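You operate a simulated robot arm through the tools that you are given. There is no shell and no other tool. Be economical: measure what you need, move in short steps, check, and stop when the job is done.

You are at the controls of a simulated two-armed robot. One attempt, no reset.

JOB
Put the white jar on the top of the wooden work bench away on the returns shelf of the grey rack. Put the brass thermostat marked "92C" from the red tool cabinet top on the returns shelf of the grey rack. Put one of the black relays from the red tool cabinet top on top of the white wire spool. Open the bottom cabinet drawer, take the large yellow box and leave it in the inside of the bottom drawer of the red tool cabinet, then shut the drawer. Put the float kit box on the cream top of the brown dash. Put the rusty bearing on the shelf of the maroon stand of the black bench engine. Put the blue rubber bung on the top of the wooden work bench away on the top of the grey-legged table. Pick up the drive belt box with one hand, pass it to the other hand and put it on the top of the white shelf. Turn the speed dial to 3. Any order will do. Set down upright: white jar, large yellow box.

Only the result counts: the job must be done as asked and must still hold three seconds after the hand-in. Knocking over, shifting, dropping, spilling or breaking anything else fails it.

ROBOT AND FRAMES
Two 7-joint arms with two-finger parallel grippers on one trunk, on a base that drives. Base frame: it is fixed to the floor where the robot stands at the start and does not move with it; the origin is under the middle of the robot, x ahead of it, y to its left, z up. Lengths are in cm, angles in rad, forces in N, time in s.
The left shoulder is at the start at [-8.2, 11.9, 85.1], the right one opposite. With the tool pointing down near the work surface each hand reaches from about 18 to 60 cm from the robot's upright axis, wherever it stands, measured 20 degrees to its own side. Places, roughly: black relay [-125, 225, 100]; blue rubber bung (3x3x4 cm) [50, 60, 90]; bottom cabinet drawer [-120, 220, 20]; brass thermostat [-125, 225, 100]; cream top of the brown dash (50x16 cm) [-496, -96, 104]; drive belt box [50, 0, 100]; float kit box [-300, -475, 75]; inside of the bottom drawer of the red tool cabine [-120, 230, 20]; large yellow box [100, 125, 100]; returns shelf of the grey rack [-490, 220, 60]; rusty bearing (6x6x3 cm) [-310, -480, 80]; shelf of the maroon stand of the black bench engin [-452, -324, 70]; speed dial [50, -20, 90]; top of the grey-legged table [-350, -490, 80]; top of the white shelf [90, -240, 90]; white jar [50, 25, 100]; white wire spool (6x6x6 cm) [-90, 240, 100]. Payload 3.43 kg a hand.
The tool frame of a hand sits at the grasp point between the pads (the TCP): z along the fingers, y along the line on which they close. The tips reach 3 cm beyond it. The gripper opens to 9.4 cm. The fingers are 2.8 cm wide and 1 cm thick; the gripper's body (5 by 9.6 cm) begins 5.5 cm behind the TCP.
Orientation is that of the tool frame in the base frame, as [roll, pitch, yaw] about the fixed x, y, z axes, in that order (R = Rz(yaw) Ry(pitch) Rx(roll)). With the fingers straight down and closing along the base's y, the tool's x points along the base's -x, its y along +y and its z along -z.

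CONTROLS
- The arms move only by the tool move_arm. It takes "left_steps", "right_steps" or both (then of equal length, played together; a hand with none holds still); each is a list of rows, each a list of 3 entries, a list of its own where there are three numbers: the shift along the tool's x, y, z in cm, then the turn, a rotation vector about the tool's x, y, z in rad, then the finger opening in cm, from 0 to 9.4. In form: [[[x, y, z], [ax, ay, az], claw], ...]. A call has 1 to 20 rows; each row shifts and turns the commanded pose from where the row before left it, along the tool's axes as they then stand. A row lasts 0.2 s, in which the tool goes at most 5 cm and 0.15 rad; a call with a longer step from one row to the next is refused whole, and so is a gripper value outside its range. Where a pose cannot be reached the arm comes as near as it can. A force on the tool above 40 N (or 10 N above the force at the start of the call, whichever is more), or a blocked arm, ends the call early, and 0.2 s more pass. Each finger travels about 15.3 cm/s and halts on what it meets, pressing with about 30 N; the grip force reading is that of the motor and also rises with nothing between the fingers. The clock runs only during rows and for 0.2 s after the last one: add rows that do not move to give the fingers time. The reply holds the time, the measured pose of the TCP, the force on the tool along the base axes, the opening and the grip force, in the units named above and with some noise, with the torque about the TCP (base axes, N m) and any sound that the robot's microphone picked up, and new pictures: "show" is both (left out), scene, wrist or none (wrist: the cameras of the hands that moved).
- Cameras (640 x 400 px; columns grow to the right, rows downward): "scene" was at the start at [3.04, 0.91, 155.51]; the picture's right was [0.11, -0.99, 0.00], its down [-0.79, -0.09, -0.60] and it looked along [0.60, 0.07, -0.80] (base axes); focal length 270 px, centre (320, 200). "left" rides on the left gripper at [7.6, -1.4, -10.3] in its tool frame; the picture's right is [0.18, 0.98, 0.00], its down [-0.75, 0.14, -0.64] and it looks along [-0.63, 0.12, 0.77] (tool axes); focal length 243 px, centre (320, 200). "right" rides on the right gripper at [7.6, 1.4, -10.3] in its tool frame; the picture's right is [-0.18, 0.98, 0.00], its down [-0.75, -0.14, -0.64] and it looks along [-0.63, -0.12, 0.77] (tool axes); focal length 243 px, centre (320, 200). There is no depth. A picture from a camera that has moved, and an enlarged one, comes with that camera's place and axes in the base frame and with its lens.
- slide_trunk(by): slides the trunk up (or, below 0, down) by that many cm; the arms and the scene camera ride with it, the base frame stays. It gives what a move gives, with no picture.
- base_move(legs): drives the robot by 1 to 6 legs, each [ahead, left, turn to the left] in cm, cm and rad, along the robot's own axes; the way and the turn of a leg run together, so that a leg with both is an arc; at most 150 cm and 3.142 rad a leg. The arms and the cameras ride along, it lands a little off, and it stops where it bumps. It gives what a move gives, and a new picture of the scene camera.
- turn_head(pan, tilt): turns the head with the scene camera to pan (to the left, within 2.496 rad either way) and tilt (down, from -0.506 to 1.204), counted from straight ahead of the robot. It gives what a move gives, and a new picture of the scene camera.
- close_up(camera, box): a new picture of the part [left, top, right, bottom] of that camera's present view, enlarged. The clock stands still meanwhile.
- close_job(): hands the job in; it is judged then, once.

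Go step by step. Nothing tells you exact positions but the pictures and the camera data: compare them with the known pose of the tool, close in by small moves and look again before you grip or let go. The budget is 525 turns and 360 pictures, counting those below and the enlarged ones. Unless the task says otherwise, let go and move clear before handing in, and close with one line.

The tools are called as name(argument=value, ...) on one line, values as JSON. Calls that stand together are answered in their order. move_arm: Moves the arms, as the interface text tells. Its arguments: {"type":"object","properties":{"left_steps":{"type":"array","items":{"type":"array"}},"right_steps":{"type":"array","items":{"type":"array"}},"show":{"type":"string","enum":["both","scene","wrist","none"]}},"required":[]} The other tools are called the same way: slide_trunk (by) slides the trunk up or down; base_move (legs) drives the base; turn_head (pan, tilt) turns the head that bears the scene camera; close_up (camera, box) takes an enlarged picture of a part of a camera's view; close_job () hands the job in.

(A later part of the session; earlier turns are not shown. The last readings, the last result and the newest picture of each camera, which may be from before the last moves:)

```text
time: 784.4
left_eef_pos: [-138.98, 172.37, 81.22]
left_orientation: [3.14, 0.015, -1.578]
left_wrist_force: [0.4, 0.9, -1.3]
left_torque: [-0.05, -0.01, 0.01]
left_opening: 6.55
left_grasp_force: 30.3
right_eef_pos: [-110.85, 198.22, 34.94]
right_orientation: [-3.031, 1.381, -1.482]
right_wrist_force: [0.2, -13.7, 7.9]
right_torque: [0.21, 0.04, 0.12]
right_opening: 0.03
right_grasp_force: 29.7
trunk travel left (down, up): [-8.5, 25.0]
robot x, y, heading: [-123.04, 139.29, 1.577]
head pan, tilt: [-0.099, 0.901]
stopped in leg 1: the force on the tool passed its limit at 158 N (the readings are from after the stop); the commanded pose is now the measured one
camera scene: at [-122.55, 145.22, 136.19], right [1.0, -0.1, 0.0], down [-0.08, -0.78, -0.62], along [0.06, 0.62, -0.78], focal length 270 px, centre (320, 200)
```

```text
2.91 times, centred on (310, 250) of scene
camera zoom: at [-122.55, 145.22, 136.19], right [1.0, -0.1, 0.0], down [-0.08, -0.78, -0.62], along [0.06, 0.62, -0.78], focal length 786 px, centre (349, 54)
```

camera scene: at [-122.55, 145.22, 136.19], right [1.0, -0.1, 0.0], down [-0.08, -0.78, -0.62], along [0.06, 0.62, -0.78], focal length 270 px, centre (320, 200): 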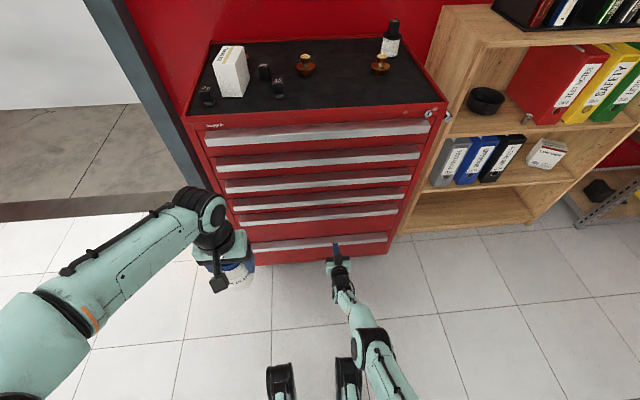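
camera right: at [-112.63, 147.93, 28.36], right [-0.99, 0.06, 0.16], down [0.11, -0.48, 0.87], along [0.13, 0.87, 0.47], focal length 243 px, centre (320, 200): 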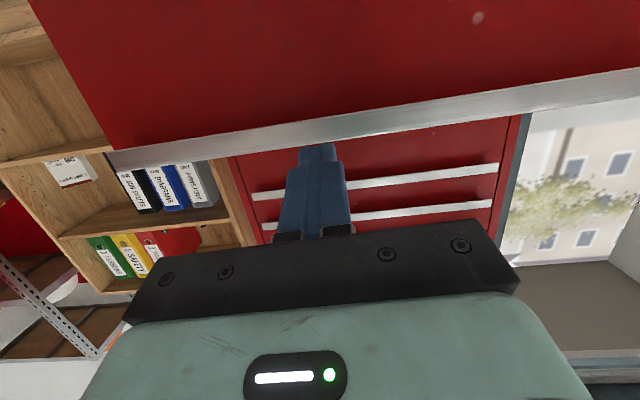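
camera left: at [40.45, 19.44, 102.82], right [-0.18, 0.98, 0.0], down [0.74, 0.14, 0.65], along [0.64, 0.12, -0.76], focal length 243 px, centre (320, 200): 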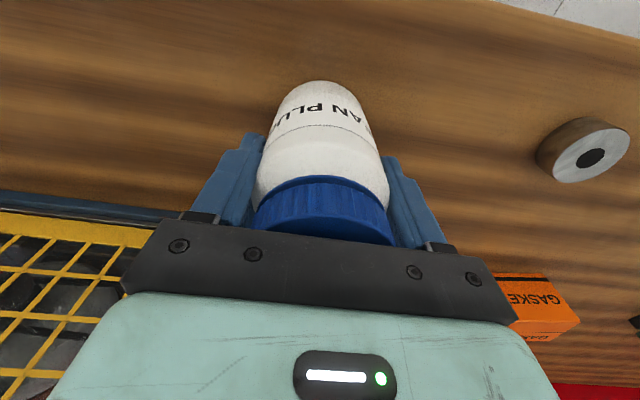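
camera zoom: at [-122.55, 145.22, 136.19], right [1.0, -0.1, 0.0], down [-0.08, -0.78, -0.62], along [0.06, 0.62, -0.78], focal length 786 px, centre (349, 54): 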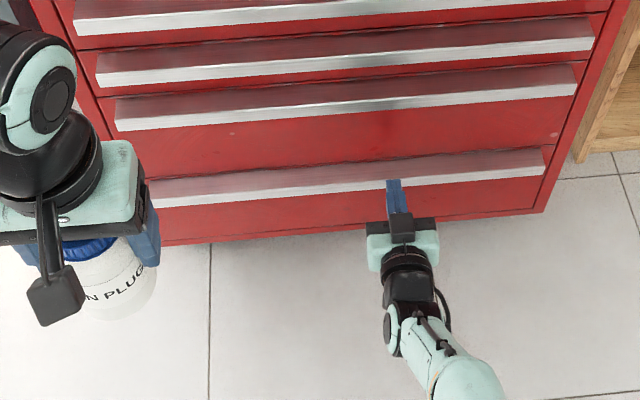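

The drawer is fully shut (hard stop). Back off and bring the right hand back to pointing down.

base_move(legs=[[-25, 0, 0]])

slide_trunk(by=25)

move_arm(right_steps=[[[-3, 0, -3], [0, 0, 0], 2], [[-3, 0, -3], [0, 0.14, 0], 4], [[-3, 0, -3], [0, 0.14, 0], 6], [[0, 0, 0], [0, 0.14, 0], 6], [[0, 0, 0], [0, 0.14, 0], 6], [[0, 0, 0], [0, 0.14, 0], 6], [[0, 0, 0], [0, 0.14, 0], 6], [[0, 0, 0], [0, 0.14, 0], 6], [[0, 0, 0], [0, 0.14, 0], 6], [[0, 0, 0], [0, 0.14, 0], 6], [[0, 0, 0], [0, 0.1, 0], 6]], show="scene")

```text
time: 786.2
left_eef_pos: [-138.97, 147.37, 81.26]
left_orientation: [-3.141, 0.015, -1.578]
left_wrist_force: [-0.1, -0.9, -1.7]
left_torque: [0.03, 0.02, -0.01]
left_opening: 6.55
left_grasp_force: 30.2
right_eef_pos: [-110.59, 173.25, 34.85]
right_orientation: [-3.032, 1.381, -1.487]
right_wrist_force: [-0.5, -0.2, 0.0]
right_torque: [0.02, 0.0, -0.01]
right_opening: 0.0
right_grasp_force: 29.7
trunk travel left (down, up): [-8.5, 25.0]
robot x, y, heading: [-123.23, 114.12, 1.575]
head pan, tilt: [-0.099, 0.901]
camera scene: at [-122.46, 120.16, 136.19], right [1.0, -0.1, 0.0], down [-0.08, -0.78, -0.62], along [0.06, 0.62, -0.78], focal length 270 px, centre (320, 200)
```

scene: 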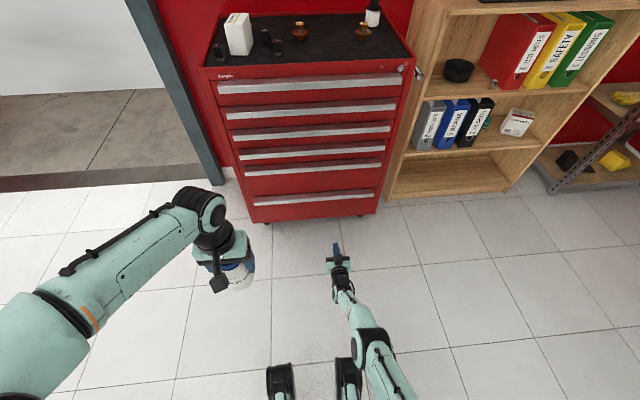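

```text
time: 788.8
left_eef_pos: [-138.97, 147.36, 106.23]
left_orientation: [3.141, 0.013, -1.576]
left_wrist_force: [0.5, 0.5, -1.4]
left_torque: [0.03, -0.03, 0.02]
left_opening: 6.53
left_grasp_force: 30.0
right_eef_pos: [-110.51, 172.96, 59.9]
right_orientation: [-3.033, 1.38, -1.488]
right_wrist_force: [-0.2, 0.2, 0.0]
right_torque: [0.0, 0.01, -0.02]
right_opening: 0.03
right_grasp_force: 29.9
trunk travel left (down, up): [-33.5, 0.0]
robot x, y, heading: [-123.28, 114.34, 1.57]
head pan, tilt: [-0.099, 0.901]
```

```text
time: 791.2
left_eef_pos: [-138.97, 147.46, 106.2]
left_orientation: [-3.141, 0.013, -1.577]
left_wrist_force: [0.8, -0.5, -1.2]
left_torque: [-0.03, 0.03, -0.01]
left_opening: 6.53
left_grasp_force: 30.1
right_eef_pos: [-110.92, 166.47, 70.86]
right_orientation: [-3.119, 0.018, -1.593]
right_wrist_force: [-0.5, -0.3, -0.1]
right_torque: [0.04, 0.01, -0.01]
right_opening: 6.01
right_grasp_force: 0.1
trunk travel left (down, up): [-33.5, 0.0]
robot x, y, heading: [-123.11, 114.41, 1.569]
head pan, tilt: [-0.099, 0.901]
camera scene: at [-122.44, 117.55, 161.99], right [1.0, -0.1, 0.0], down [-0.08, -0.78, -0.62], along [0.06, 0.62, -0.78], focal length 270 px, centre (320, 200)
```

scene: 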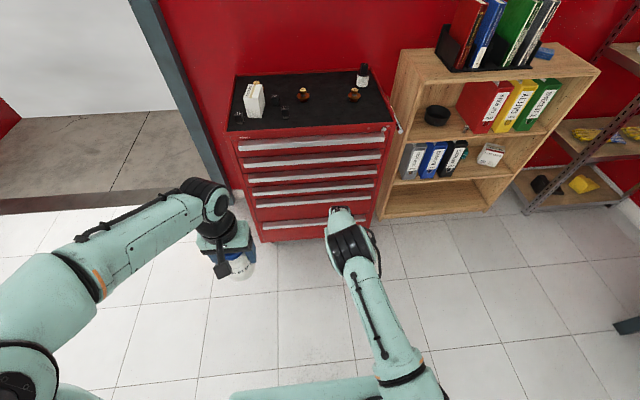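

move_arm(right_steps=[[[2.2, 0, -4.3], [0, 0, 0], 6], [[2.2, 0, -4.3], [0, 0, 0], 6], [[2.2, 0, -4.3], [0, 0, 0], 6], [[2.2, 0, -4.3], [0, 0, 0], 6], [[2.2, 0, -4.3], [0, 0, 0], 6], [[2.2, 0, -4.3], [0, 0, 0], 6], [[2.2, 0, -4.3], [0, 0, 0], 6], [[2.2, 0, -4.3], [0, 0, 0], 6], [[2.2, -1, -4.3], [0, 0, 0], 6], [[0, -3, -3], [0, 0, 0], 6]], show="none")

base_move(legs=[[0, -5, 0], [63, 0, 0]])

turn_head(pan=0.0, tilt=1.0)

```text
time: 793.4
left_eef_pos: [-138.87, 147.47, 106.26]
left_orientation: [3.14, 0.013, -1.576]
left_wrist_force: [0.0, -0.1, -2.2]
left_torque: [0.0, 0.05, -0.01]
left_opening: 6.52
left_grasp_force: 30.0
right_eef_pos: [-108.27, 145.84, 112.26]
right_orientation: [-3.121, 0.022, -1.592]
right_wrist_force: [-0.7, -0.6, 0.0]
right_torque: [-0.01, -0.01, -0.03]
right_opening: 6.02
right_grasp_force: 0.0
trunk travel left (down, up): [-33.5, 0.0]
robot x, y, heading: [-123.42, 114.47, 1.573]
head pan, tilt: [-0.099, 0.901]
no pictures are left
```

```text
time: 797.7
left_eef_pos: [-133.78, 210.04, 106.18]
left_orientation: [3.14, 0.012, -1.583]
left_wrist_force: [0.0, 0.0, -0.9]
left_torque: [0.01, 0.0, 0.01]
left_opening: 6.54
left_grasp_force: 30.2
right_eef_pos: [-103.19, 208.37, 112.06]
right_orientation: [-3.121, 0.02, -1.595]
right_wrist_force: [0.4, -0.1, -0.7]
right_torque: [-0.01, 0.0, -0.02]
right_opening: 6.0
right_grasp_force: 0.1
trunk travel left (down, up): [-33.5, 0.0]
robot x, y, heading: [-118.18, 177.6, 1.568]
head pan, tilt: [-0.099, 0.901]
```

```text
time: 798.3
left_eef_pos: [-133.71, 210.11, 106.34]
left_orientation: [3.142, 0.013, -1.583]
left_wrist_force: [0.0, -0.1, -2.7]
left_torque: [-0.02, -0.01, -0.02]
left_opening: 6.55
left_grasp_force: 30.1
right_eef_pos: [-103.13, 208.45, 112.04]
right_orientation: [-3.12, 0.02, -1.597]
right_wrist_force: [0.1, -0.7, -0.6]
right_torque: [-0.02, 0.02, -0.02]
right_opening: 6.0
right_grasp_force: 0.0
trunk travel left (down, up): [-33.5, 0.0]
robot x, y, heading: [-118.09, 176.84, 1.568]
head pan, tilt: [0.0, 1.0]
```

The picture budget is spent, so from here I must rely on the measured positions and forces. First draw the left hand (jar) back from over the cabinet top, as it's close to the timing-kit box.

move_arm(left_steps=[[[2, 0, -0.5], [0, 0, 0], 6], [[4, 0, -1], [0, 0, 0], 6], [[4, 0, -2], [0, 0, 0], 6], [[2, 2, -2], [0, 0, 0], 6]], show="none")

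```text
time: 799.3
left_eef_pos: [-135.79, 197.91, 111.58]
left_orientation: [-3.141, 0.017, -1.583]
left_wrist_force: [-0.4, -0.3, -1.9]
left_torque: [0.0, -0.01, -0.02]
left_opening: 6.53
left_grasp_force: 29.5
right_eef_pos: [-103.15, 208.35, 112.13]
right_orientation: [-3.121, 0.021, -1.598]
right_wrist_force: [0.4, 0.5, 0.5]
right_torque: [0.01, -0.01, 0.01]
right_opening: 5.98
right_grasp_force: 0.1
trunk travel left (down, up): [-33.5, 0.0]
robot x, y, heading: [-118.1, 177.54, 1.568]
head pan, tilt: [0.0, 1.0]
no pictures are left
```

Blind but well-measured: the 92 °C thermostat is at (−118.85,225.3), cap top z≈101.3, flange z≈99. I bring the right hand above it.

move_arm(right_steps=[[[-3, 3.1, 0.5], [0, 0, 0], 6], [[-3, 3.1, 0.5], [0, 0, 0], 6], [[-3, 3.1, 0.5], [0, 0, 0], 6], [[-3, 3.1, 0.5], [0, 0, 0], 6], [[-3, 3.1, 0.5], [0, 0, 0], 6], [[-1.9, 0, 0.5], [0, 0, 0], 6], [[0, 0, 0], [0, 0, 0], 6]], show="none")

```text
time: 800.9
left_eef_pos: [-135.95, 197.91, 111.72]
left_orientation: [3.141, 0.014, -1.585]
left_wrist_force: [0.0, 0.2, -2.0]
left_torque: [0.01, 0.01, 0.01]
left_opening: 6.52
left_grasp_force: 30.0
right_eef_pos: [-118.22, 225.73, 109.27]
right_orientation: [-3.12, 0.021, -1.596]
right_wrist_force: [0.3, -0.3, -0.1]
right_torque: [-0.02, 0.01, 0.01]
right_opening: 6.02
right_grasp_force: 0.1
trunk travel left (down, up): [-33.5, 0.0]
robot x, y, heading: [-118.2, 177.24, 1.566]
head pan, tilt: [0.0, 1.0]
no pictures are left
```

move_arm(right_steps=[[[0.4, 0.6, 3], [0, 0, 0], 6], [[0, 0, 2], [0, 0, 0], 6], [[0, 0, 1], [0, 0, 0], 6], [[0, 0, 0.6], [0, 0, 0], 6], [[0, 0, 0.4], [0, 0, 0], 6], [[0, 0, 0], [0, 0, 0], 6]], show="none")

```text
time: 802.3
left_eef_pos: [-135.89, 198.02, 111.58]
left_orientation: [-3.141, 0.014, -1.584]
left_wrist_force: [1.0, -1.1, -1.3]
left_torque: [-0.01, -0.01, 0.02]
left_opening: 6.52
left_grasp_force: 30.2
right_eef_pos: [-118.7, 225.41, 102.17]
right_orientation: [-3.121, 0.021, -1.598]
right_wrist_force: [-0.4, -0.1, -0.7]
right_torque: [0.01, -0.03, 0.0]
right_opening: 6.0
right_grasp_force: 0.0
trunk travel left (down, up): [-33.5, 0.0]
robot x, y, heading: [-117.8, 177.07, 1.568]
head pan, tilt: [0.0, 1.0]
no pictures are left
```

No contact so far. Close slowly on the cap and check the width.

move_arm(right_steps=[[[0, 0, 0], [0, 0, 0], 4], [[0, 0, 0], [0, 0, 0], 3], [[0, 0, 0], [0, 0, 0], 2], [[0, 0, 0], [0, 0, 0], 1.2], [[0, 0, 0], [0, 0, 0], 1.2]], show="none")

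```text
time: 803.5
left_eef_pos: [-135.9, 198.07, 111.5]
left_orientation: [-3.141, 0.014, -1.583]
left_wrist_force: [-0.9, -0.2, -2.0]
left_torque: [-0.02, 0.0, -0.03]
left_opening: 6.5
left_grasp_force: 30.0
right_eef_pos: [-118.53, 225.57, 102.19]
right_orientation: [-3.121, 0.023, -1.596]
right_wrist_force: [0.2, 0.7, -0.3]
right_torque: [0.03, 0.02, 0.01]
right_opening: 2.84
right_grasp_force: 29.8
trunk travel left (down, up): [-33.5, 0.0]
robot x, y, heading: [-118.14, 177.3, 1.568]
head pan, tilt: [0.0, 1.0]
no pictures are left
```

Gripped at 2.84 cm — the cap. Lift.

move_arm(right_steps=[[[0, 0, -1.5], [0, 0, 0], 1.2], [[0, 0, -3], [0, 0, 0], 1.2], [[0, 0, -4], [0, 0, 0], 1.2], [[3, 0, -2], [0, 0, 0], 1.2], [[4, -1, 0], [0, 0, 0], 1.2], [[4, -1.5, 0], [0, 0, 0], 1.2], [[4, -1.5, 0], [0, 0, 0], 1.2], [[4, -1.5, 0], [0, 0, 0], 1.2]], show="none")

```text
time: 805.3
left_eef_pos: [-135.77, 197.91, 111.59]
left_orientation: [-3.142, 0.017, -1.582]
left_wrist_force: [1.4, -0.4, -1.8]
left_torque: [0.04, 0.0, 0.0]
left_opening: 6.52
left_grasp_force: 30.1
right_eef_pos: [-113.9, 206.1, 112.19]
right_orientation: [-3.122, 0.021, -1.598]
right_wrist_force: [0.2, 0.5, -1.0]
right_torque: [0.02, 0.02, -0.03]
right_opening: 2.86
right_grasp_force: 30.2
trunk travel left (down, up): [-33.5, 0.0]
robot x, y, heading: [-118.41, 176.73, 1.571]
head pan, tilt: [0.0, 1.0]
no pictures are left
```

Held. For the rack I need forward-tilted grips (the next shelf is above), so I'll set both items down on free spots of the cabinet top at exactly known places and regrip them tilted. First shift right 14 cm.

base_move(legs=[[0, -14, 0]])

move_arm(left_steps=[[[-4, -1.5, 0.5], [0, 0, 0], 6], [[-4, -1.5, 0.5], [0, 0, 0], 6], [[-4, -1.5, 0.5], [0, 0, 0], 6], [[-3, -1.5, 1], [0, 0, 0], 6], [[0, 0, 2], [0, 0, 0], 6], [[0, 0, 0], [0, 0, 0], 6]], right_steps=[[[2, -2, 0], [0, 0, 0], 1.2], [[2, -2, 0], [0, 0, 0], 1.2], [[2, -2, 0], [0, 0, 0], 1.2], [[0, 0, 0], [0, 0, 0], 1.2], [[0, 0, 0], [0, 0, 0], 1.2], [[0, 0, 0], [0, 0, 0], 1.2]], show="none")

```text
time: 807.2
left_eef_pos: [-121.92, 198.01, 111.47]
left_orientation: [-3.14, 0.015, -1.584]
left_wrist_force: [0.8, -0.5, -2.2]
left_torque: [0.01, 0.03, 0.0]
left_opening: 6.53
left_grasp_force: 29.9
right_eef_pos: [-100.03, 206.18, 112.1]
right_orientation: [-3.121, 0.02, -1.597]
right_wrist_force: [0.8, -0.1, -0.5]
right_torque: [0.03, 0.02, 0.02]
right_opening: 2.87
right_grasp_force: 29.7
trunk travel left (down, up): [-33.5, 0.0]
robot x, y, heading: [-104.41, 177.04, 1.562]
head pan, tilt: [0.0, 1.0]
```

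```text
time: 808.6
left_eef_pos: [-115.78, 212.95, 107.18]
left_orientation: [3.141, 0.013, -1.583]
left_wrist_force: [0.3, 0.8, -1.7]
left_torque: [-0.01, -0.02, 0.0]
left_opening: 6.53
left_grasp_force: 31.0
right_eef_pos: [-94.1, 200.05, 112.18]
right_orientation: [-3.12, 0.021, -1.596]
right_wrist_force: [-0.6, -0.3, -0.8]
right_torque: [-0.02, -0.03, -0.01]
right_opening: 2.86
right_grasp_force: 29.9
trunk travel left (down, up): [-33.5, 0.0]
robot x, y, heading: [-104.19, 176.77, 1.564]
head pan, tilt: [0.0, 1.0]
no pictures are left
```

Jar is over (−115.8,213). Lower it to contact (expected at TCP z≈104.2).

move_arm(left_steps=[[[0, 0, 1.5], [0, 0, 0], 6], [[0, 0, 0.7], [0, 0, 0], 6], [[0, 0, 0.4], [0, 0, 0], 6], [[0, 0, 0.3], [0, 0, 0], 6], [[0, 0, 0.3], [0, 0, 0], 6], [[0, 0, 0.3], [0, 0, 0], 6], [[0, 0, 0.3], [0, 0, 0], 6]], show="none")

```text
time: 810.2
left_eef_pos: [-115.82, 213.01, 103.59]
left_orientation: [3.141, 0.016, -1.584]
left_wrist_force: [-0.4, -0.8, 3.0]
left_torque: [0.01, 0.13, -0.04]
left_opening: 6.54
left_grasp_force: 30.2
right_eef_pos: [-94.11, 199.92, 112.12]
right_orientation: [-3.12, 0.02, -1.597]
right_wrist_force: [-0.5, -1.1, -1.1]
right_torque: [0.03, 0.01, 0.0]
right_opening: 2.88
right_grasp_force: 29.8
trunk travel left (down, up): [-33.5, 0.0]
robot x, y, heading: [-104.3, 177.21, 1.564]
head pan, tilt: [0.0, 1.0]
no pictures are left
```

Contact at z 103.6. Release the jar and rise, then set the thermostat down the same way at about (−100,212).

move_arm(left_steps=[[[0, 0, -0.1], [0, 0, 0], 7.5], [[0, 0, 0], [0, 0, 0], 8.8], [[0, 0, 0], [0, 0, 0], 9.4], [[0, 0, -3], [0, 0, 0], 9.4], [[0, 0, -4], [0, 0, 0], 9.4], [[2, 0, -4], [0, 0, 0], 9.4], [[4.5, 1, 0], [0, 0, 0], 9.4], [[4.5, 2, 0], [0, 0, 0], 9.4], [[4.5, 2, 0], [0, 0, 0], 9.4]], show="none")

move_arm(right_steps=[[[-4, 2, 0.5], [0, 0, 0], 1.2], [[-4, 2, 0.5], [0, 0, 0], 1.2], [[-4, 2, 0.5], [0, 0, 0], 1.2], [[0, 0, 3], [0, 0, 0], 1.2], [[0, 0, 3], [0, 0, 0], 1.2], [[0, 0, 1], [0, 0, 0], 1.2], [[0, 0, 0], [0, 0, 0], 1.2]], show="none")

```text
time: 812.2
left_eef_pos: [-120.83, 197.22, 114.35]
left_orientation: [-3.141, 0.016, -1.582]
left_wrist_force: [-0.4, -0.3, 0.4]
left_torque: [-0.01, -0.01, 0.01]
left_opening: 9.43
left_grasp_force: 0.0
right_eef_pos: [-94.21, 199.8, 112.26]
right_orientation: [-3.12, 0.021, -1.597]
right_wrist_force: [-0.2, -1.2, 0.3]
right_torque: [0.04, 0.02, -0.01]
right_opening: 2.84
right_grasp_force: 30.2
trunk travel left (down, up): [-33.5, 0.0]
robot x, y, heading: [-104.08, 176.9, 1.569]
head pan, tilt: [0.0, 1.0]
no pictures are left
```

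```text
time: 813.8
left_eef_pos: [-120.79, 197.27, 114.33]
left_orientation: [3.142, 0.014, -1.583]
left_wrist_force: [0.0, -0.2, -0.3]
left_torque: [-0.05, -0.03, -0.01]
left_opening: 9.39
left_grasp_force: 0.1
right_eef_pos: [-99.58, 212.27, 103.79]
right_orientation: [-3.121, 0.02, -1.597]
right_wrist_force: [-0.1, -0.7, -0.9]
right_torque: [0.01, -0.02, 0.0]
right_opening: 2.87
right_grasp_force: 30.1
trunk travel left (down, up): [-33.5, 0.0]
robot x, y, heading: [-104.19, 177.06, 1.564]
head pan, tilt: [0.0, 1.0]
no pictures are left
```

move_arm(right_steps=[[[0, 0, 0.8], [0, 0, 0], 1.2], [[0, 0, 0.4], [0, 0, 0], 1.2], [[0, 0, 0.3], [0, 0, 0], 1.2], [[0, 0, 0.3], [0, 0, 0], 1.2], [[0, 0, 0.2], [0, 0, 0], 1.2]], show="none")

```text
time: 815.0
left_eef_pos: [-120.87, 197.29, 114.53]
left_orientation: [-3.14, 0.014, -1.583]
left_wrist_force: [0.1, -0.2, -0.9]
left_torque: [-0.02, -0.03, 0.01]
left_opening: 9.41
left_grasp_force: 0.1
right_eef_pos: [-99.58, 212.3, 102.15]
right_orientation: [-3.122, 0.026, -1.598]
right_wrist_force: [3.0, -3.5, 21.6]
right_torque: [-0.29, -0.19, 0.02]
right_opening: 2.87
right_grasp_force: 29.8
trunk travel left (down, up): [-33.5, 0.0]
robot x, y, heading: [-104.14, 177.26, 1.562]
head pan, tilt: [0.0, 1.0]
no pictures are left
```

Contact at the same height as before. Release, rise and draw back, then back the base for the tilted regrips.

move_arm(right_steps=[[[0, 0, -0.25], [0, 0, 0], 3], [[0, 0, 0], [0, 0, 0], 4.5], [[0, 0, 0], [0, 0, 0], 6], [[0, 0, -3], [0, 0, 0], 6], [[0, 0, -4], [0, 0, 0], 6], [[2, 0, -3], [0, 0, 0], 6], [[4.5, 0, 0], [0, 0, 0], 6], [[4.5, 0, 0], [0, 0, 0], 6]], show="none")

base_move(legs=[[-15, 0, 0.006]])

```text
time: 816.8
left_eef_pos: [-120.89, 197.37, 114.26]
left_orientation: [3.141, 0.017, -1.582]
left_wrist_force: [-0.4, -0.1, 0.4]
left_torque: [0.02, -0.02, 0.06]
left_opening: 9.41
left_grasp_force: 0.0
right_eef_pos: [-100.12, 200.99, 111.82]
right_orientation: [-3.12, 0.021, -1.597]
right_wrist_force: [-0.8, -0.3, 0.1]
right_torque: [0.0, -0.02, -0.02]
right_opening: 6.01
right_grasp_force: 0.1
trunk travel left (down, up): [-33.5, 0.0]
robot x, y, heading: [-103.92, 176.97, 1.565]
head pan, tilt: [0.0, 1.0]
no pictures are left
```

```text
time: 818.2
left_eef_pos: [-120.95, 182.62, 114.4]
left_orientation: [-3.141, 0.013, -1.577]
left_wrist_force: [-0.4, -0.4, 0.4]
left_torque: [-0.01, 0.0, 0.01]
left_opening: 9.41
left_grasp_force: 0.0
right_eef_pos: [-100.28, 186.48, 111.84]
right_orientation: [-3.119, 0.021, -1.593]
right_wrist_force: [-0.1, -0.2, -0.6]
right_torque: [0.0, -0.01, -0.01]
right_opening: 5.98
right_grasp_force: 0.0
trunk travel left (down, up): [-33.5, 0.0]
robot x, y, heading: [-104.13, 162.03, 1.571]
head pan, tilt: [0.0, 1.0]
```

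base_move(legs=[[0, 10, 0]])

move_arm(right_steps=[[[-2.9, -2.7, 0], [0, 0, 0], 6], [[-2.9, -2.7, 0], [0, 0, 0], 6], [[-2.9, -2.7, 0], [0, 0, 0], 6], [[-2.9, -2.7, 0], [0, 0, 0], 6], [[0, 0, 0], [0, -0.14, 0], 6], [[0, 0, 0], [0, -0.14, 0], 6], [[0, 0, 0], [0, -0.14, 0], 6], [[0, 0, 0], [0, -0.14, 0], 6], [[0, 0, 0], [0, -0.14, 0], 6], [[0, 0, 0], [0, -0.13, 0], 6], [[0, 0, 0], [0, 0, 0], 6]], show="none")

```text
time: 819.7
left_eef_pos: [-131.02, 182.46, 114.32]
left_orientation: [3.141, 0.014, -1.579]
left_wrist_force: [0.1, 0.5, -0.8]
left_torque: [0.01, -0.01, 0.0]
left_opening: 9.4
left_grasp_force: 0.0
right_eef_pos: [-110.24, 186.48, 111.81]
right_orientation: [-3.12, 0.022, -1.593]
right_wrist_force: [1.3, 0.1, 0.3]
right_torque: [-0.02, -0.01, 0.0]
right_opening: 5.98
right_grasp_force: 0.1
trunk travel left (down, up): [-33.5, 0.0]
robot x, y, heading: [-114.4, 162.15, 1.572]
head pan, tilt: [0.0, 1.0]
```

```text
time: 822.1
left_eef_pos: [-131.01, 182.54, 114.33]
left_orientation: [3.141, 0.014, -1.577]
left_wrist_force: [0.7, 1.5, 0.0]
left_torque: [0.02, 0.03, -0.03]
left_opening: 9.38
left_grasp_force: 0.0
right_eef_pos: [-99.23, 197.74, 112.27]
right_orientation: [-3.11, 0.85, -1.568]
right_wrist_force: [0.0, -0.5, 0.3]
right_torque: [-0.03, 0.03, 0.01]
right_opening: 5.99
right_grasp_force: 0.0
trunk travel left (down, up): [-33.5, 0.0]
robot x, y, heading: [-114.08, 162.35, 1.57]
head pan, tilt: [0.0, 1.0]
no pictures are left
```

move_arm(right_steps=[[[-0.3, 0.1, 3.5], [0, 0, 0], 5.6], [[-0.3, 0.1, 3.5], [0, 0, 0], 5.6], [[-0.25, 0.15, 3], [0, 0, 0], 5.6], [[0, 0, 0], [0, 0, 0], 5.6]], show="none")

```text
time: 823.1
left_eef_pos: [-131.06, 182.39, 114.38]
left_orientation: [3.141, 0.014, -1.576]
left_wrist_force: [0.6, 0.1, 0.1]
left_torque: [-0.01, 0.0, -0.01]
left_opening: 9.38
left_grasp_force: 0.1
right_eef_pos: [-99.31, 205.87, 106.3]
right_orientation: [-3.111, 0.85, -1.569]
right_wrist_force: [-0.4, -0.1, 0.0]
right_torque: [0.01, -0.04, 0.03]
right_opening: 5.6
right_grasp_force: 0.2
trunk travel left (down, up): [-33.5, 0.0]
robot x, y, heading: [-114.54, 162.11, 1.578]
head pan, tilt: [0.0, 1.0]
no pictures are left
```

move_arm(right_steps=[[[0, 0.15, 2.2], [0, 0, 0], 5.6], [[0, 0.12, 2.2], [0, 0, 0], 5.6], [[0, 0, 1.9], [0, 0, 0], 5.6], [[0, 0, 0], [0, 0, 0], 5.6]], show="none")

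```text
time: 824.1
left_eef_pos: [-131.1, 182.43, 114.3]
left_orientation: [3.14, 0.013, -1.576]
left_wrist_force: [1.3, -0.3, 0.8]
left_torque: [0.02, -0.03, 0.01]
left_opening: 9.41
left_grasp_force: 0.1
right_eef_pos: [-99.35, 210.66, 102.22]
right_orientation: [-3.111, 0.849, -1.57]
right_wrist_force: [0.2, -0.6, 0.1]
right_torque: [-0.01, -0.03, 0.01]
right_opening: 5.59
right_grasp_force: 0.0
trunk travel left (down, up): [-33.5, 0.0]
robot x, y, heading: [-114.43, 161.87, 1.57]
head pan, tilt: [0.0, 1.0]
no pictures are left
```

In place with no contact. Close slowly.

move_arm(right_steps=[[[0, 0, 0], [0, 0, 0], 4], [[0, 0, 0], [0, 0, 0], 3.2], [[0, 0, 0], [0, 0, 0], 2.4], [[0, 0, 0], [0, 0, 0], 1.2], [[0, 0, 0], [0, 0, 0], 1.2]], show="none")

```text
time: 825.3
left_eef_pos: [-130.91, 182.56, 114.33]
left_orientation: [3.14, 0.013, -1.578]
left_wrist_force: [-0.7, 0.0, 0.3]
left_torque: [0.0, -0.02, 0.04]
left_opening: 9.39
left_grasp_force: 0.1
right_eef_pos: [-99.32, 210.62, 102.17]
right_orientation: [-3.111, 0.849, -1.569]
right_wrist_force: [1.1, -0.5, 0.9]
right_torque: [0.05, -0.04, 0.02]
right_opening: 2.86
right_grasp_force: 30.3
trunk travel left (down, up): [-33.5, 0.0]
robot x, y, heading: [-114.51, 162.41, 1.577]
head pan, tilt: [0.0, 1.0]
no pictures are left
```

Gripped at 2.86. Lift and draw back.

move_arm(right_steps=[[[-1.1, 0, -1], [0, 0, 0], 1.2], [[-2.2, 0, -2], [0, 0, 0], 1.2], [[-2.2, 0, -2], [0, 0, 0], 1.2], [[0.5, 0, -4], [0, 0, 0], 1.2], [[2, -1, -3], [0, 0, 0], 1.2], [[2.5, -2, -3], [0, 0, 0], 1.2], [[2.5, -2, -3], [0, 0, 0], 1.2]], show="none")

```text
time: 826.9
left_eef_pos: [-131.05, 182.48, 114.26]
left_orientation: [3.141, 0.015, -1.577]
left_wrist_force: [-0.8, -1.1, 1.0]
left_torque: [-0.01, -0.03, 0.0]
left_opening: 9.38
left_grasp_force: 0.0
right_eef_pos: [-94.86, 195.31, 112.78]
right_orientation: [-3.112, 0.854, -1.569]
right_wrist_force: [0.4, 0.2, -0.2]
right_torque: [-0.01, 0.02, -0.01]
right_opening: 2.86
right_grasp_force: 29.7
trunk travel left (down, up): [-33.5, 0.0]
robot x, y, heading: [-114.44, 161.75, 1.575]
head pan, tilt: [0.0, 1.0]
no pictures are left
```

base_move(legs=[[0, -12.5, 0]])

move_arm(left_steps=[[[-3.8, -0.7, 0.3], [0, 0, 0], 9.4], [[-3.8, -0.7, 0.3], [0, 0, 0], 9.4], [[-3.8, -0.7, 0.3], [0, 0, 0], 9.4], [[-3.8, -0.6, 0.3], [0, 0, 0], 9.4], [[0, 0, 0], [0, -0.14, 0], 9.4], [[0, 0, 0], [0, -0.14, 0], 9.4], [[0, 0, 0], [0, -0.14, 0], 9.4], [[0, 0, 0], [0, -0.14, 0], 9.4], [[0, 0, 0], [0, -0.14, 0], 9.4], [[0, 0, 0], [0, -0.13, 0], 9.4], [[0, 0, 0], [0, 0, 0], 9.4]], show="none")

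```text
time: 828.7
left_eef_pos: [-118.62, 182.46, 114.34]
left_orientation: [3.14, 0.015, -1.578]
left_wrist_force: [-1.1, -0.6, 0.2]
left_torque: [0.0, 0.0, 0.01]
left_opening: 9.4
left_grasp_force: 0.0
right_eef_pos: [-82.36, 195.6, 112.67]
right_orientation: [-3.111, 0.85, -1.569]
right_wrist_force: [0.2, 0.7, -1.1]
right_torque: [-0.01, 0.03, 0.02]
right_opening: 2.86
right_grasp_force: 30.0
trunk travel left (down, up): [-33.5, 0.0]
robot x, y, heading: [-102.03, 161.95, 1.571]
head pan, tilt: [0.0, 1.0]
```

```text
time: 831.1
left_eef_pos: [-115.66, 197.67, 113.35]
left_orientation: [-3.139, 0.844, -1.579]
left_wrist_force: [0.2, 0.6, 0.2]
left_torque: [0.03, -0.02, -0.04]
left_opening: 9.4
left_grasp_force: 0.1
right_eef_pos: [-82.37, 195.52, 112.63]
right_orientation: [-3.11, 0.849, -1.569]
right_wrist_force: [-0.2, 0.7, -0.6]
right_torque: [0.01, -0.02, -0.01]
right_opening: 2.85
right_grasp_force: 30.4
trunk travel left (down, up): [-33.5, 0.0]
robot x, y, heading: [-101.8, 162.32, 1.573]
head pan, tilt: [0.0, 1.0]
no pictures are left
```

move_arm(left_steps=[[[-1.5, 0, 1], [0, 0, 0], 9.4], [[-1.4, 0.1, 3], [0, 0, 0], 9.4], [[0, 0, 4], [0, 0, 0], 9.4], [[0, 0, 3], [0, 0, 0], 9.4], [[0, 0, 0], [0, 0, 0], 9.4]], show="none")

```text
time: 832.3
left_eef_pos: [-115.66, 207.96, 108.19]
left_orientation: [-3.14, 0.845, -1.576]
left_wrist_force: [-0.3, -0.2, 0.9]
left_torque: [0.0, 0.02, 0.0]
left_opening: 9.37
left_grasp_force: 0.1
right_eef_pos: [-82.32, 195.54, 112.62]
right_orientation: [-3.11, 0.85, -1.57]
right_wrist_force: [0.6, 0.3, -0.9]
right_torque: [-0.04, -0.01, 0.02]
right_opening: 2.88
right_grasp_force: 29.9
trunk travel left (down, up): [-33.5, 0.0]
robot x, y, heading: [-101.83, 162.16, 1.575]
head pan, tilt: [0.0, 1.0]
no pictures are left
```

move_arm(left_steps=[[[0, 0.1, 2], [0, 0, 0], 9.4], [[0, 0, 2], [0, 0, 0], 9.4], [[0, 0, 1.9], [0, 0, 0], 9.4], [[0, 0, 0], [0, 0, 0], 9.4]], show="none")

```text
time: 833.3
left_eef_pos: [-115.79, 212.17, 104.38]
left_orientation: [-3.141, 0.845, -1.577]
left_wrist_force: [0.0, -0.7, -0.6]
left_torque: [-0.01, -0.01, -0.02]
left_opening: 9.41
left_grasp_force: 0.0
right_eef_pos: [-82.38, 195.34, 112.7]
right_orientation: [-3.111, 0.852, -1.569]
right_wrist_force: [0.0, -0.2, -1.3]
right_torque: [0.01, 0.01, 0.03]
right_opening: 2.84
right_grasp_force: 30.2
trunk travel left (down, up): [-33.5, 0.0]
robot x, y, heading: [-102.18, 162.41, 1.573]
head pan, tilt: [0.0, 1.0]
no pictures are left
```

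No contact, as planned. Close on the jar.

move_arm(left_steps=[[[0, 0, 0], [0, 0, 0], 7.5], [[0, 0, 0], [0, 0, 0], 6.5], [[0, 0, 0], [0, 0, 0], 5.5], [[0, 0, 0], [0, 0, 0], 5.5]], show="none")

```text
time: 834.3
left_eef_pos: [-115.7, 212.26, 104.37]
left_orientation: [3.141, 0.846, -1.578]
left_wrist_force: [0.8, 0.2, 0.7]
left_torque: [0.04, 0.06, -0.03]
left_opening: 6.87
left_grasp_force: 29.8
right_eef_pos: [-82.29, 195.63, 112.7]
right_orientation: [-3.11, 0.849, -1.569]
right_wrist_force: [0.2, -0.1, -0.1]
right_torque: [-0.05, -0.01, -0.01]
right_opening: 2.86
right_grasp_force: 30.2
trunk travel left (down, up): [-33.5, 0.0]
robot x, y, heading: [-101.92, 162.01, 1.572]
head pan, tilt: [0.0, 1.0]
no pictures are left
```

Gripped (6.87). Lift straight up and draw back.

move_arm(left_steps=[[[-0.75, 0, -0.66], [0, 0, 0], 5.5], [[-2.2, 0, -2], [0, 0, 0], 5.5], [[-2.2, 0, -2], [0, 0, 0], 5.5], [[0, 0, -4], [0, 0, 0], 5.5], [[2, 0, -3], [0, 0, 0], 5.5], [[2.5, 0.5, -3], [0, 0, 0], 5.5], [[2.5, 0.5, -3], [0, 0, 0], 5.5]], show="none")

```text
time: 835.9
left_eef_pos: [-116.94, 197.69, 114.59]
left_orientation: [-3.14, 0.844, -1.578]
left_wrist_force: [0.6, -0.3, -1.0]
left_torque: [0.01, -0.03, -0.01]
left_opening: 6.81
left_grasp_force: 30.2
right_eef_pos: [-82.35, 195.4, 112.66]
right_orientation: [-3.11, 0.851, -1.569]
right_wrist_force: [0.7, -0.3, -0.3]
right_torque: [0.0, 0.02, -0.03]
right_opening: 2.85
right_grasp_force: 30.0
trunk travel left (down, up): [-33.5, 0.0]
robot x, y, heading: [-102.02, 162.21, 1.576]
head pan, tilt: [0.0, 1.0]
no pictures are left
```

Both held. Drive west to the rack, along y≈107.

base_move(legs=[[-55, 0, -0.005], [0, 124, 0], [0, 124, 0], [0, 122, 0]])

```text
time: 871.0
left_eef_pos: [-486.8, 140.1, 114.56]
left_orientation: [-3.14, 0.845, -1.576]
left_wrist_force: [0.2, 0.0, -1.9]
left_torque: [-0.04, 0.02, 0.0]
left_opening: 6.67
left_grasp_force: 29.6
right_eef_pos: [-452.19, 137.75, 112.65]
right_orientation: [-3.11, 0.85, -1.568]
right_wrist_force: [-0.1, 0.6, -0.3]
right_torque: [-0.03, 0.02, 0.03]
right_opening: 2.84
right_grasp_force: 29.6
trunk travel left (down, up): [-33.5, 0.0]
robot x, y, heading: [-471.48, 104.54, 1.569]
head pan, tilt: [0.0, 1.0]
```

slide_trunk(by=-20)

move_arm(left_steps=[[[3.36, 0, 2.99], [0, 0, 0], 5.5], [[3.36, 0, 2.99], [0, 0, 0], 5.5], [[3.36, 0, 2.99], [0, 0, 0], 5.5], [[3.36, 0, 2.99], [0, 0, 0], 5.5], [[3.36, 0, 2.99], [0, 0, 0], 5.5]], right_steps=[[[2, 0, -2.3], [0, 0, 0], 1.2], [[2, 0, -2.3], [0, 0, 0], 1.2], [[2, 0, -2.3], [0, 0, 0], 1.2], [[2, 0, -2.3], [0, 0, 0], 1.2], [[0, 0, 0], [0, 0, 0], 1.2]], show="none")

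```text
time: 873.2
left_eef_pos: [-486.84, 140.08, 94.67]
left_orientation: [-3.141, 0.845, -1.576]
left_wrist_force: [-0.9, 0.0, -1.5]
left_torque: [0.0, 0.0, -0.01]
left_opening: 6.64
left_grasp_force: 29.9
right_eef_pos: [-452.1, 137.75, 92.64]
right_orientation: [-3.11, 0.85, -1.568]
right_wrist_force: [0.1, -0.2, -1.0]
right_torque: [-0.02, -0.04, 0.02]
right_opening: 2.82
right_grasp_force: 29.7
trunk travel left (down, up): [-13.5, 20.0]
robot x, y, heading: [-471.82, 103.83, 1.573]
head pan, tilt: [0.0, 1.0]
```

```text
time: 874.4
left_eef_pos: [-486.91, 140.05, 72.08]
left_orientation: [-3.141, 0.845, -1.574]
left_wrist_force: [-0.4, 0.0, -1.8]
left_torque: [-0.03, 0.0, -0.03]
left_opening: 6.66
left_grasp_force: 29.4
right_eef_pos: [-452.39, 125.67, 92.89]
right_orientation: [-3.109, 0.848, -1.568]
right_wrist_force: [0.3, -0.4, -0.9]
right_torque: [-0.04, -0.01, 0.0]
right_opening: 2.84
right_grasp_force: 29.9
trunk travel left (down, up): [-13.5, 20.0]
robot x, y, heading: [-471.63, 104.45, 1.569]
head pan, tilt: [0.0, 1.0]
no pictures are left
```

base_move(legs=[[45, 0, 0], [15.5, 0, 0]])

```text
time: 878.1
left_eef_pos: [-486.87, 200.71, 72.09]
left_orientation: [-3.141, 0.842, -1.576]
left_wrist_force: [-0.2, 0.6, -2.3]
left_torque: [0.03, -0.01, 0.01]
left_opening: 6.64
left_grasp_force: 29.9
right_eef_pos: [-452.46, 186.3, 92.95]
right_orientation: [-3.112, 0.846, -1.572]
right_wrist_force: [0.4, 0.5, -0.3]
right_torque: [-0.01, 0.0, 0.02]
right_opening: 2.84
right_grasp_force: 29.9
trunk travel left (down, up): [-13.5, 20.0]
robot x, y, heading: [-471.93, 165.06, 1.575]
head pan, tilt: [0.0, 1.0]
```

Now reach forward in small steps, watching the force.

move_arm(left_steps=[[[-1.33, 0, 1.49], [0, 0, 0], 5.5], [[-1.33, 0, 1.49], [0, 0, 0], 5.5], [[-1.33, 0, 1.49], [0, 0, 0], 5.5], [[-1.33, 0, 1.49], [0, 0, 0], 5.5]], show="none")

```text
time: 879.1
left_eef_pos: [-486.8, 208.73, 72.01]
left_orientation: [-3.14, 0.844, -1.577]
left_wrist_force: [0.1, 0.6, -1.7]
left_torque: [-0.01, 0.04, 0.0]
left_opening: 6.56
left_grasp_force: 29.9
right_eef_pos: [-452.43, 186.21, 92.93]
right_orientation: [-3.109, 0.848, -1.57]
right_wrist_force: [-0.6, -0.1, -1.3]
right_torque: [-0.02, 0.04, 0.02]
right_opening: 2.82
right_grasp_force: 30.1
trunk travel left (down, up): [-13.5, 20.0]
robot x, y, heading: [-471.93, 165.07, 1.572]
head pan, tilt: [0.0, 1.0]
no pictures are left
```

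move_arm(left_steps=[[[-1.33, 0, 1.49], [0, 0, 0], 5.5], [[-1.33, 0, 1.49], [0, 0, 0], 5.5], [[-1.33, 0, 1.49], [0, 0, 0], 5.5], [[-0.8, 0, 0.9], [0, 0, 0], 5.5]], show="none")

```text
time: 880.3
left_eef_pos: [-485.41, 210.68, 68.87]
left_orientation: [3.137, 0.745, -1.646]
left_wrist_force: [0.0, 0.5, -1.8]
left_torque: [-0.03, -0.01, -0.02]
left_opening: 6.54
left_grasp_force: 29.7
right_eef_pos: [-452.67, 185.55, 93.06]
right_orientation: [-3.107, 0.855, -1.564]
right_wrist_force: [0.4, -1.9, -0.1]
right_torque: [-0.01, -0.01, 0.03]
right_opening: 2.84
right_grasp_force: 29.9
trunk travel left (down, up): [-13.5, 20.0]
robot x, y, heading: [-471.54, 164.7, 1.577]
head pan, tilt: [0.0, 1.0]
stopped in row 4 (left hand): the arm was blocked; the commanded pose is now the measured one
no pictures are left
```

The arm hit a posture limit (no force at the hand). I restore the hand's attitude and use the base for the remaining distance instead.

move_arm(left_steps=[[[-1.5, 0, -2], [-0.025, -0.05, -0.025], 5.5], [[-1, 0.8, -1.5], [-0.024, -0.05, -0.024], 5.5], [[0.5, 0.6, -1], [0, 0, 0], 5.5], [[0, 0, 0], [0, 0, 0], 5.5]], show="none")

```text
time: 881.3
left_eef_pos: [-486.55, 209.71, 72.9]
left_orientation: [3.141, 0.835, -1.572]
left_wrist_force: [-0.3, 0.0, -0.3]
left_torque: [-0.02, -0.04, 0.02]
left_opening: 6.53
left_grasp_force: 30.1
right_eef_pos: [-452.73, 186.26, 93.0]
right_orientation: [-3.111, 0.849, -1.567]
right_wrist_force: [-0.4, 0.9, -0.8]
right_torque: [-0.01, 0.0, 0.03]
right_opening: 2.85
right_grasp_force: 29.7
trunk travel left (down, up): [-13.5, 20.0]
robot x, y, heading: [-471.61, 165.02, 1.573]
head pan, tilt: [0.0, 1.0]
no pictures are left
```

base_move(legs=[[5.5, 0, 0]])

```text
time: 882.0
left_eef_pos: [-486.57, 209.77, 72.24]
left_orientation: [3.136, 0.821, -1.578]
left_wrist_force: [0.0, -0.4, -1.6]
left_torque: [0.01, 0.02, 0.01]
left_opening: 6.49
left_grasp_force: 29.7
right_eef_pos: [-452.4, 186.89, 92.86]
right_orientation: [-3.11, 0.849, -1.569]
right_wrist_force: [0.3, 0.1, -0.5]
right_torque: [-0.04, -0.01, -0.02]
right_opening: 2.86
right_grasp_force: 30.2
trunk travel left (down, up): [-13.5, 20.0]
robot x, y, heading: [-471.68, 165.89, 1.575]
head pan, tilt: [0.0, 1.0]
stopped in leg 1: the robot was blocked; the commanded pose is now the measured one
```

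The hand isn't feeling force, so the wrist is probably touching the front of the shelf above. I lower the hand a little (jar bottom near the shelf) and try again for more depth.

base_move(legs=[[-1.5, 0, 0]])

move_arm(left_steps=[[[0.75, 0, 0.66], [0, -0.02, 0], 5.5], [[0.75, 0, 0.66], [0, 0, 0], 5.5], [[0.75, 0, 0.66], [0, 0, 0], 5.5], [[0, 0, 0], [0, 0, 0], 5.5]], show="none")

```text
time: 882.8
left_eef_pos: [-486.58, 208.22, 72.27]
left_orientation: [3.139, 0.822, -1.579]
left_wrist_force: [-0.4, -0.3, -0.9]
left_torque: [0.0, 0.03, 0.01]
left_opening: 6.55
left_grasp_force: 29.8
right_eef_pos: [-452.49, 185.49, 92.93]
right_orientation: [-3.112, 0.85, -1.568]
right_wrist_force: [0.4, 0.2, -2.1]
right_torque: [-0.02, 0.01, 0.04]
right_opening: 2.87
right_grasp_force: 29.9
trunk travel left (down, up): [-13.5, 20.0]
robot x, y, heading: [-472.05, 164.18, 1.57]
head pan, tilt: [0.0, 1.0]
```

```text
time: 883.8
left_eef_pos: [-486.51, 208.36, 69.16]
left_orientation: [3.14, 0.842, -1.579]
left_wrist_force: [-0.8, -0.2, -2.8]
left_torque: [-0.02, 0.06, -0.02]
left_opening: 6.53
left_grasp_force: 30.6
right_eef_pos: [-452.55, 185.56, 92.95]
right_orientation: [-3.11, 0.849, -1.566]
right_wrist_force: [-0.6, 0.1, -0.7]
right_torque: [-0.02, -0.01, -0.01]
right_opening: 2.84
right_grasp_force: 30.5
trunk travel left (down, up): [-13.5, 20.0]
robot x, y, heading: [-471.84, 164.38, 1.576]
head pan, tilt: [0.0, 1.0]
no pictures are left
```

move_arm(left_steps=[[[0.37, 0, 0.33], [0, 0, 0], 5.5], [[0.37, 0, 0.33], [0, 0, 0], 5.5], [[0.37, 0, 0.33], [0, 0, 0], 5.5], [[0.37, 0, 0.33], [0, 0, 0], 5.5]], show="none")

```text
time: 884.8
left_eef_pos: [-486.64, 208.36, 67.24]
left_orientation: [3.138, 0.842, -1.579]
left_wrist_force: [-0.1, 0.3, -1.3]
left_torque: [0.02, 0.0, -0.02]
left_opening: 6.51
left_grasp_force: 29.8
right_eef_pos: [-452.52, 185.5, 92.94]
right_orientation: [-3.111, 0.848, -1.568]
right_wrist_force: [-0.2, -0.8, -0.9]
right_torque: [-0.02, -0.01, -0.01]
right_opening: 2.85
right_grasp_force: 30.2
trunk travel left (down, up): [-13.5, 20.0]
robot x, y, heading: [-471.57, 164.13, 1.575]
head pan, tilt: [0.0, 1.0]
no pictures are left
```

move_arm(left_steps=[[[-0.66, 0, 0.75], [0, 0, 0], 5.5], [[-0.66, 0, 0.75], [0, 0, 0], 5.5], [[-0.66, 0, 0.75], [0, 0, 0], 5.5], [[0, 0, 0], [0, 0, 0], 5.5]], show="none")

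```text
time: 885.8
left_eef_pos: [-486.62, 211.37, 67.3]
left_orientation: [3.137, 0.84, -1.579]
left_wrist_force: [-0.3, 0.6, -0.6]
left_torque: [-0.04, 0.03, -0.01]
left_opening: 6.5
left_grasp_force: 29.2
right_eef_pos: [-452.55, 185.53, 92.8]
right_orientation: [-3.111, 0.847, -1.567]
right_wrist_force: [0.6, 0.2, -1.1]
right_torque: [0.0, -0.02, 0.04]
right_opening: 2.87
right_grasp_force: 29.6
trunk travel left (down, up): [-13.5, 20.0]
robot x, y, heading: [-471.81, 164.23, 1.574]
head pan, tilt: [0.0, 1.0]
no pictures are left
```

move_arm(left_steps=[[[-0.66, 0, 0.75], [0, 0, 0], 5.5], [[-0.66, 0, 0.75], [0, 0, 0], 5.5], [[-0.66, 0, 0.75], [0, 0, 0], 5.5], [[0, 0, 0], [0, 0, 0], 5.5]], show="none")

```text
time: 886.8
left_eef_pos: [-486.58, 214.26, 67.33]
left_orientation: [3.139, 0.839, -1.58]
left_wrist_force: [-0.1, -0.5, -1.1]
left_torque: [-0.03, 0.01, 0.01]
left_opening: 6.54
left_grasp_force: 30.0
right_eef_pos: [-452.56, 185.49, 92.85]
right_orientation: [-3.111, 0.847, -1.567]
right_wrist_force: [-0.2, -0.9, -0.8]
right_torque: [0.01, 0.03, 0.04]
right_opening: 2.82
right_grasp_force: 30.1
trunk travel left (down, up): [-13.5, 20.0]
robot x, y, heading: [-471.72, 164.08, 1.579]
head pan, tilt: [0.0, 1.0]
no pictures are left
```

move_arm(left_steps=[[[0.3, 0, 0.27], [0, 0, 0], 5.5], [[0.3, 0, 0.27], [0, 0, 0], 5.5], [[0.3, 0, 0.27], [0, 0, 0], 5.5], [[0.3, 0, 0.27], [0, 0, 0], 5.5], [[0.3, 0, 0.27], [0, 0, 0], 5.5]], show="none")

```text
time: 888.0
left_eef_pos: [-486.64, 214.24, 65.31]
left_orientation: [3.138, 0.843, -1.58]
left_wrist_force: [-0.9, 0.3, -1.8]
left_torque: [-0.01, 0.0, 0.02]
left_opening: 6.55
left_grasp_force: 30.5
right_eef_pos: [-452.59, 185.51, 92.86]
right_orientation: [-3.11, 0.85, -1.566]
right_wrist_force: [-0.4, 0.0, -1.8]
right_torque: [0.01, 0.0, -0.01]
right_opening: 2.86
right_grasp_force: 29.7
trunk travel left (down, up): [-13.5, 20.0]
robot x, y, heading: [-471.9, 163.84, 1.575]
head pan, tilt: [0.0, 1.0]
no pictures are left
```

move_arm(left_steps=[[[0.3, 0, 0.27], [0, 0, 0], 5.5], [[0.3, 0, 0.27], [0, 0, 0], 5.5], [[0.3, 0, 0.27], [0, 0, 0], 5.5], [[0.3, 0, 0.27], [0, 0, 0], 5.5], [[0.3, 0, 0.27], [0, 0, 0], 5.5]], show="none")

```text
time: 889.2
left_eef_pos: [-486.52, 214.42, 63.57]
left_orientation: [3.134, 0.851, -1.583]
left_wrist_force: [-1.5, -6.0, 19.5]
left_torque: [-0.1, 0.43, 0.14]
left_opening: 6.5
left_grasp_force: 30.2
right_eef_pos: [-452.56, 185.33, 92.99]
right_orientation: [-3.108, 0.85, -1.567]
right_wrist_force: [-0.4, -0.1, -0.3]
right_torque: [-0.01, 0.04, -0.01]
right_opening: 2.88
right_grasp_force: 30.0
trunk travel left (down, up): [-13.5, 20.0]
robot x, y, heading: [-471.84, 164.21, 1.574]
head pan, tilt: [0.0, 1.0]
no pictures are left
```

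Contact: the jar stands on the shelf (19 N, well centred). Ease off, open, and withdraw straight back.

move_arm(left_steps=[[[-0.1, 0, -0.1], [0, 0, 0], 6.6], [[0, 0, 0], [0, 0, 0], 7.5], [[0, 0, 0], [0, 0, 0], 8.5], [[0, 0, 0], [0, 0, 0], 9.4], [[0, 0, 0], [0, 0, 0], 9.4]], show="none")

move_arm(left_steps=[[[0.66, 0, -0.75], [0, 0, 0], 9.4], [[1.3, 0, -1.5], [0, 0, 0], 9.4], [[2, 0, -2.2], [0, 0, 0], 9.4], [[2, 0, -2.2], [0, 0, 0], 9.4], [[2, 0, -2.2], [0, 0, 0], 9.4], [[2, 0, -2.2], [0, 0, 0], 9.4]], show="none")

```text
time: 890.4
left_eef_pos: [-486.6, 214.44, 63.48]
left_orientation: [3.139, 0.839, -1.579]
left_wrist_force: [1.8, -1.0, -1.8]
left_torque: [-0.04, -0.08, -0.02]
left_opening: 9.33
left_grasp_force: 0.1
right_eef_pos: [-452.6, 185.59, 92.89]
right_orientation: [-3.111, 0.848, -1.569]
right_wrist_force: [0.4, 0.5, -0.7]
right_torque: [-0.02, -0.03, 0.03]
right_opening: 2.84
right_grasp_force: 29.8
trunk travel left (down, up): [-13.5, 20.0]
robot x, y, heading: [-471.86, 164.2, 1.575]
head pan, tilt: [0.0, 1.0]
no pictures are left
```

```text
time: 891.8
left_eef_pos: [-486.75, 199.39, 63.36]
left_orientation: [3.135, 0.84, -1.581]
left_wrist_force: [0.4, -0.5, 0.1]
left_torque: [-0.02, -0.01, -0.04]
left_opening: 9.41
left_grasp_force: 0.0
right_eef_pos: [-452.56, 185.53, 92.86]
right_orientation: [-3.111, 0.848, -1.569]
right_wrist_force: [0.1, 0.0, -0.4]
right_torque: [0.0, 0.01, 0.0]
right_opening: 2.83
right_grasp_force: 29.8
trunk travel left (down, up): [-13.5, 20.0]
robot x, y, heading: [-472.23, 164.32, 1.577]
head pan, tilt: [0.0, 1.0]
no pictures are left
```

Jar released without disturbance. Now back off, shift left, lower the right hand to shelf level and pull the left hand in.

base_move(legs=[[-14, 0, 0], [0, 19.8, 0]])

move_arm(right_steps=[[[3.3, 0, 2.9], [0, 0, 0], 1.2], [[3.3, 0, 2.9], [0, 0, 0], 1.2], [[3.3, 0, 2.9], [0, 0, 0], 1.2], [[3.3, 0, 2.9], [0, 0, 0], 1.2], [[3.3, 0, 2.9], [0, 0, 0], 1.2], [[3.3, 0, 2.9], [0, 0, 0], 1.2]], left_steps=[[[0, 0, -4], [0, 0, 0], 9.4], [[0, 0, -4], [0, 0, 0], 9.4], [[0, 0, -4], [0, 0, 0], 9.4], [[0, 0, -3], [0, 0, 0], 9.4], [[0, 0, 0], [0, 0, 0], 9.4], [[0, 0, 0], [0, 0, 0], 9.4]], show="none")

```text
time: 895.1
left_eef_pos: [-506.33, 185.47, 63.32]
left_orientation: [3.139, 0.842, -1.579]
left_wrist_force: [-0.1, -1.1, 0.7]
left_torque: [0.02, 0.0, -0.02]
left_opening: 9.39
left_grasp_force: 0.1
right_eef_pos: [-472.23, 171.49, 92.83]
right_orientation: [-3.11, 0.849, -1.567]
right_wrist_force: [0.0, -1.4, -1.0]
right_torque: [-0.01, -0.02, -0.01]
right_opening: 2.84
right_grasp_force: 29.7
trunk travel left (down, up): [-13.5, 20.0]
robot x, y, heading: [-491.29, 150.07, 1.574]
head pan, tilt: [0.0, 1.0]
```

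```text
time: 896.5
left_eef_pos: [-505.42, 182.16, 73.06]
left_orientation: [3.136, 0.84, -1.58]
left_wrist_force: [-1.3, 0.5, 0.1]
left_torque: [-0.01, 0.0, -0.01]
left_opening: 9.4
left_grasp_force: 0.0
left hand out of reach, approached as far as the arm can: row 2, 3, 4
right_eef_pos: [-470.45, 182.44, 74.07]
right_orientation: [-3.11, 0.849, -1.568]
right_wrist_force: [0.1, 0.3, -0.8]
right_torque: [0.0, 0.0, 0.0]
right_opening: 2.86
right_grasp_force: 29.7
right hand out of reach, approached as far as the arm can: row 1, 2, 3, 4, 5, 6
trunk travel left (down, up): [-13.5, 20.0]
robot x, y, heading: [-491.28, 150.31, 1.576]
head pan, tilt: [0.0, 1.0]
no pictures are left
```

move_arm(right_steps=[[[0.15, 0, 3.7], [0, 0, 0], 1.2], [[0.15, 0, 3.7], [0, 0, 0], 1.2], [[0.15, 0, 3.7], [0, 0, 0], 1.2], [[0, 0, 0], [0, 0, 0], 1.2]], show="none")

```text
time: 897.5
left_eef_pos: [-505.45, 182.1, 72.96]
left_orientation: [3.137, 0.84, -1.582]
left_wrist_force: [-1.0, -0.5, 0.0]
left_torque: [-0.01, -0.03, -0.01]
left_opening: 9.38
left_grasp_force: 0.1
right_eef_pos: [-470.08, 190.2, 66.34]
right_orientation: [-3.111, 0.849, -1.569]
right_wrist_force: [0.2, -0.4, -0.5]
right_torque: [0.0, -0.01, 0.01]
right_opening: 2.87
right_grasp_force: 29.5
trunk travel left (down, up): [-13.5, 20.0]
robot x, y, heading: [-491.05, 149.92, 1.577]
head pan, tilt: [0.0, 1.0]
no pictures are left
```

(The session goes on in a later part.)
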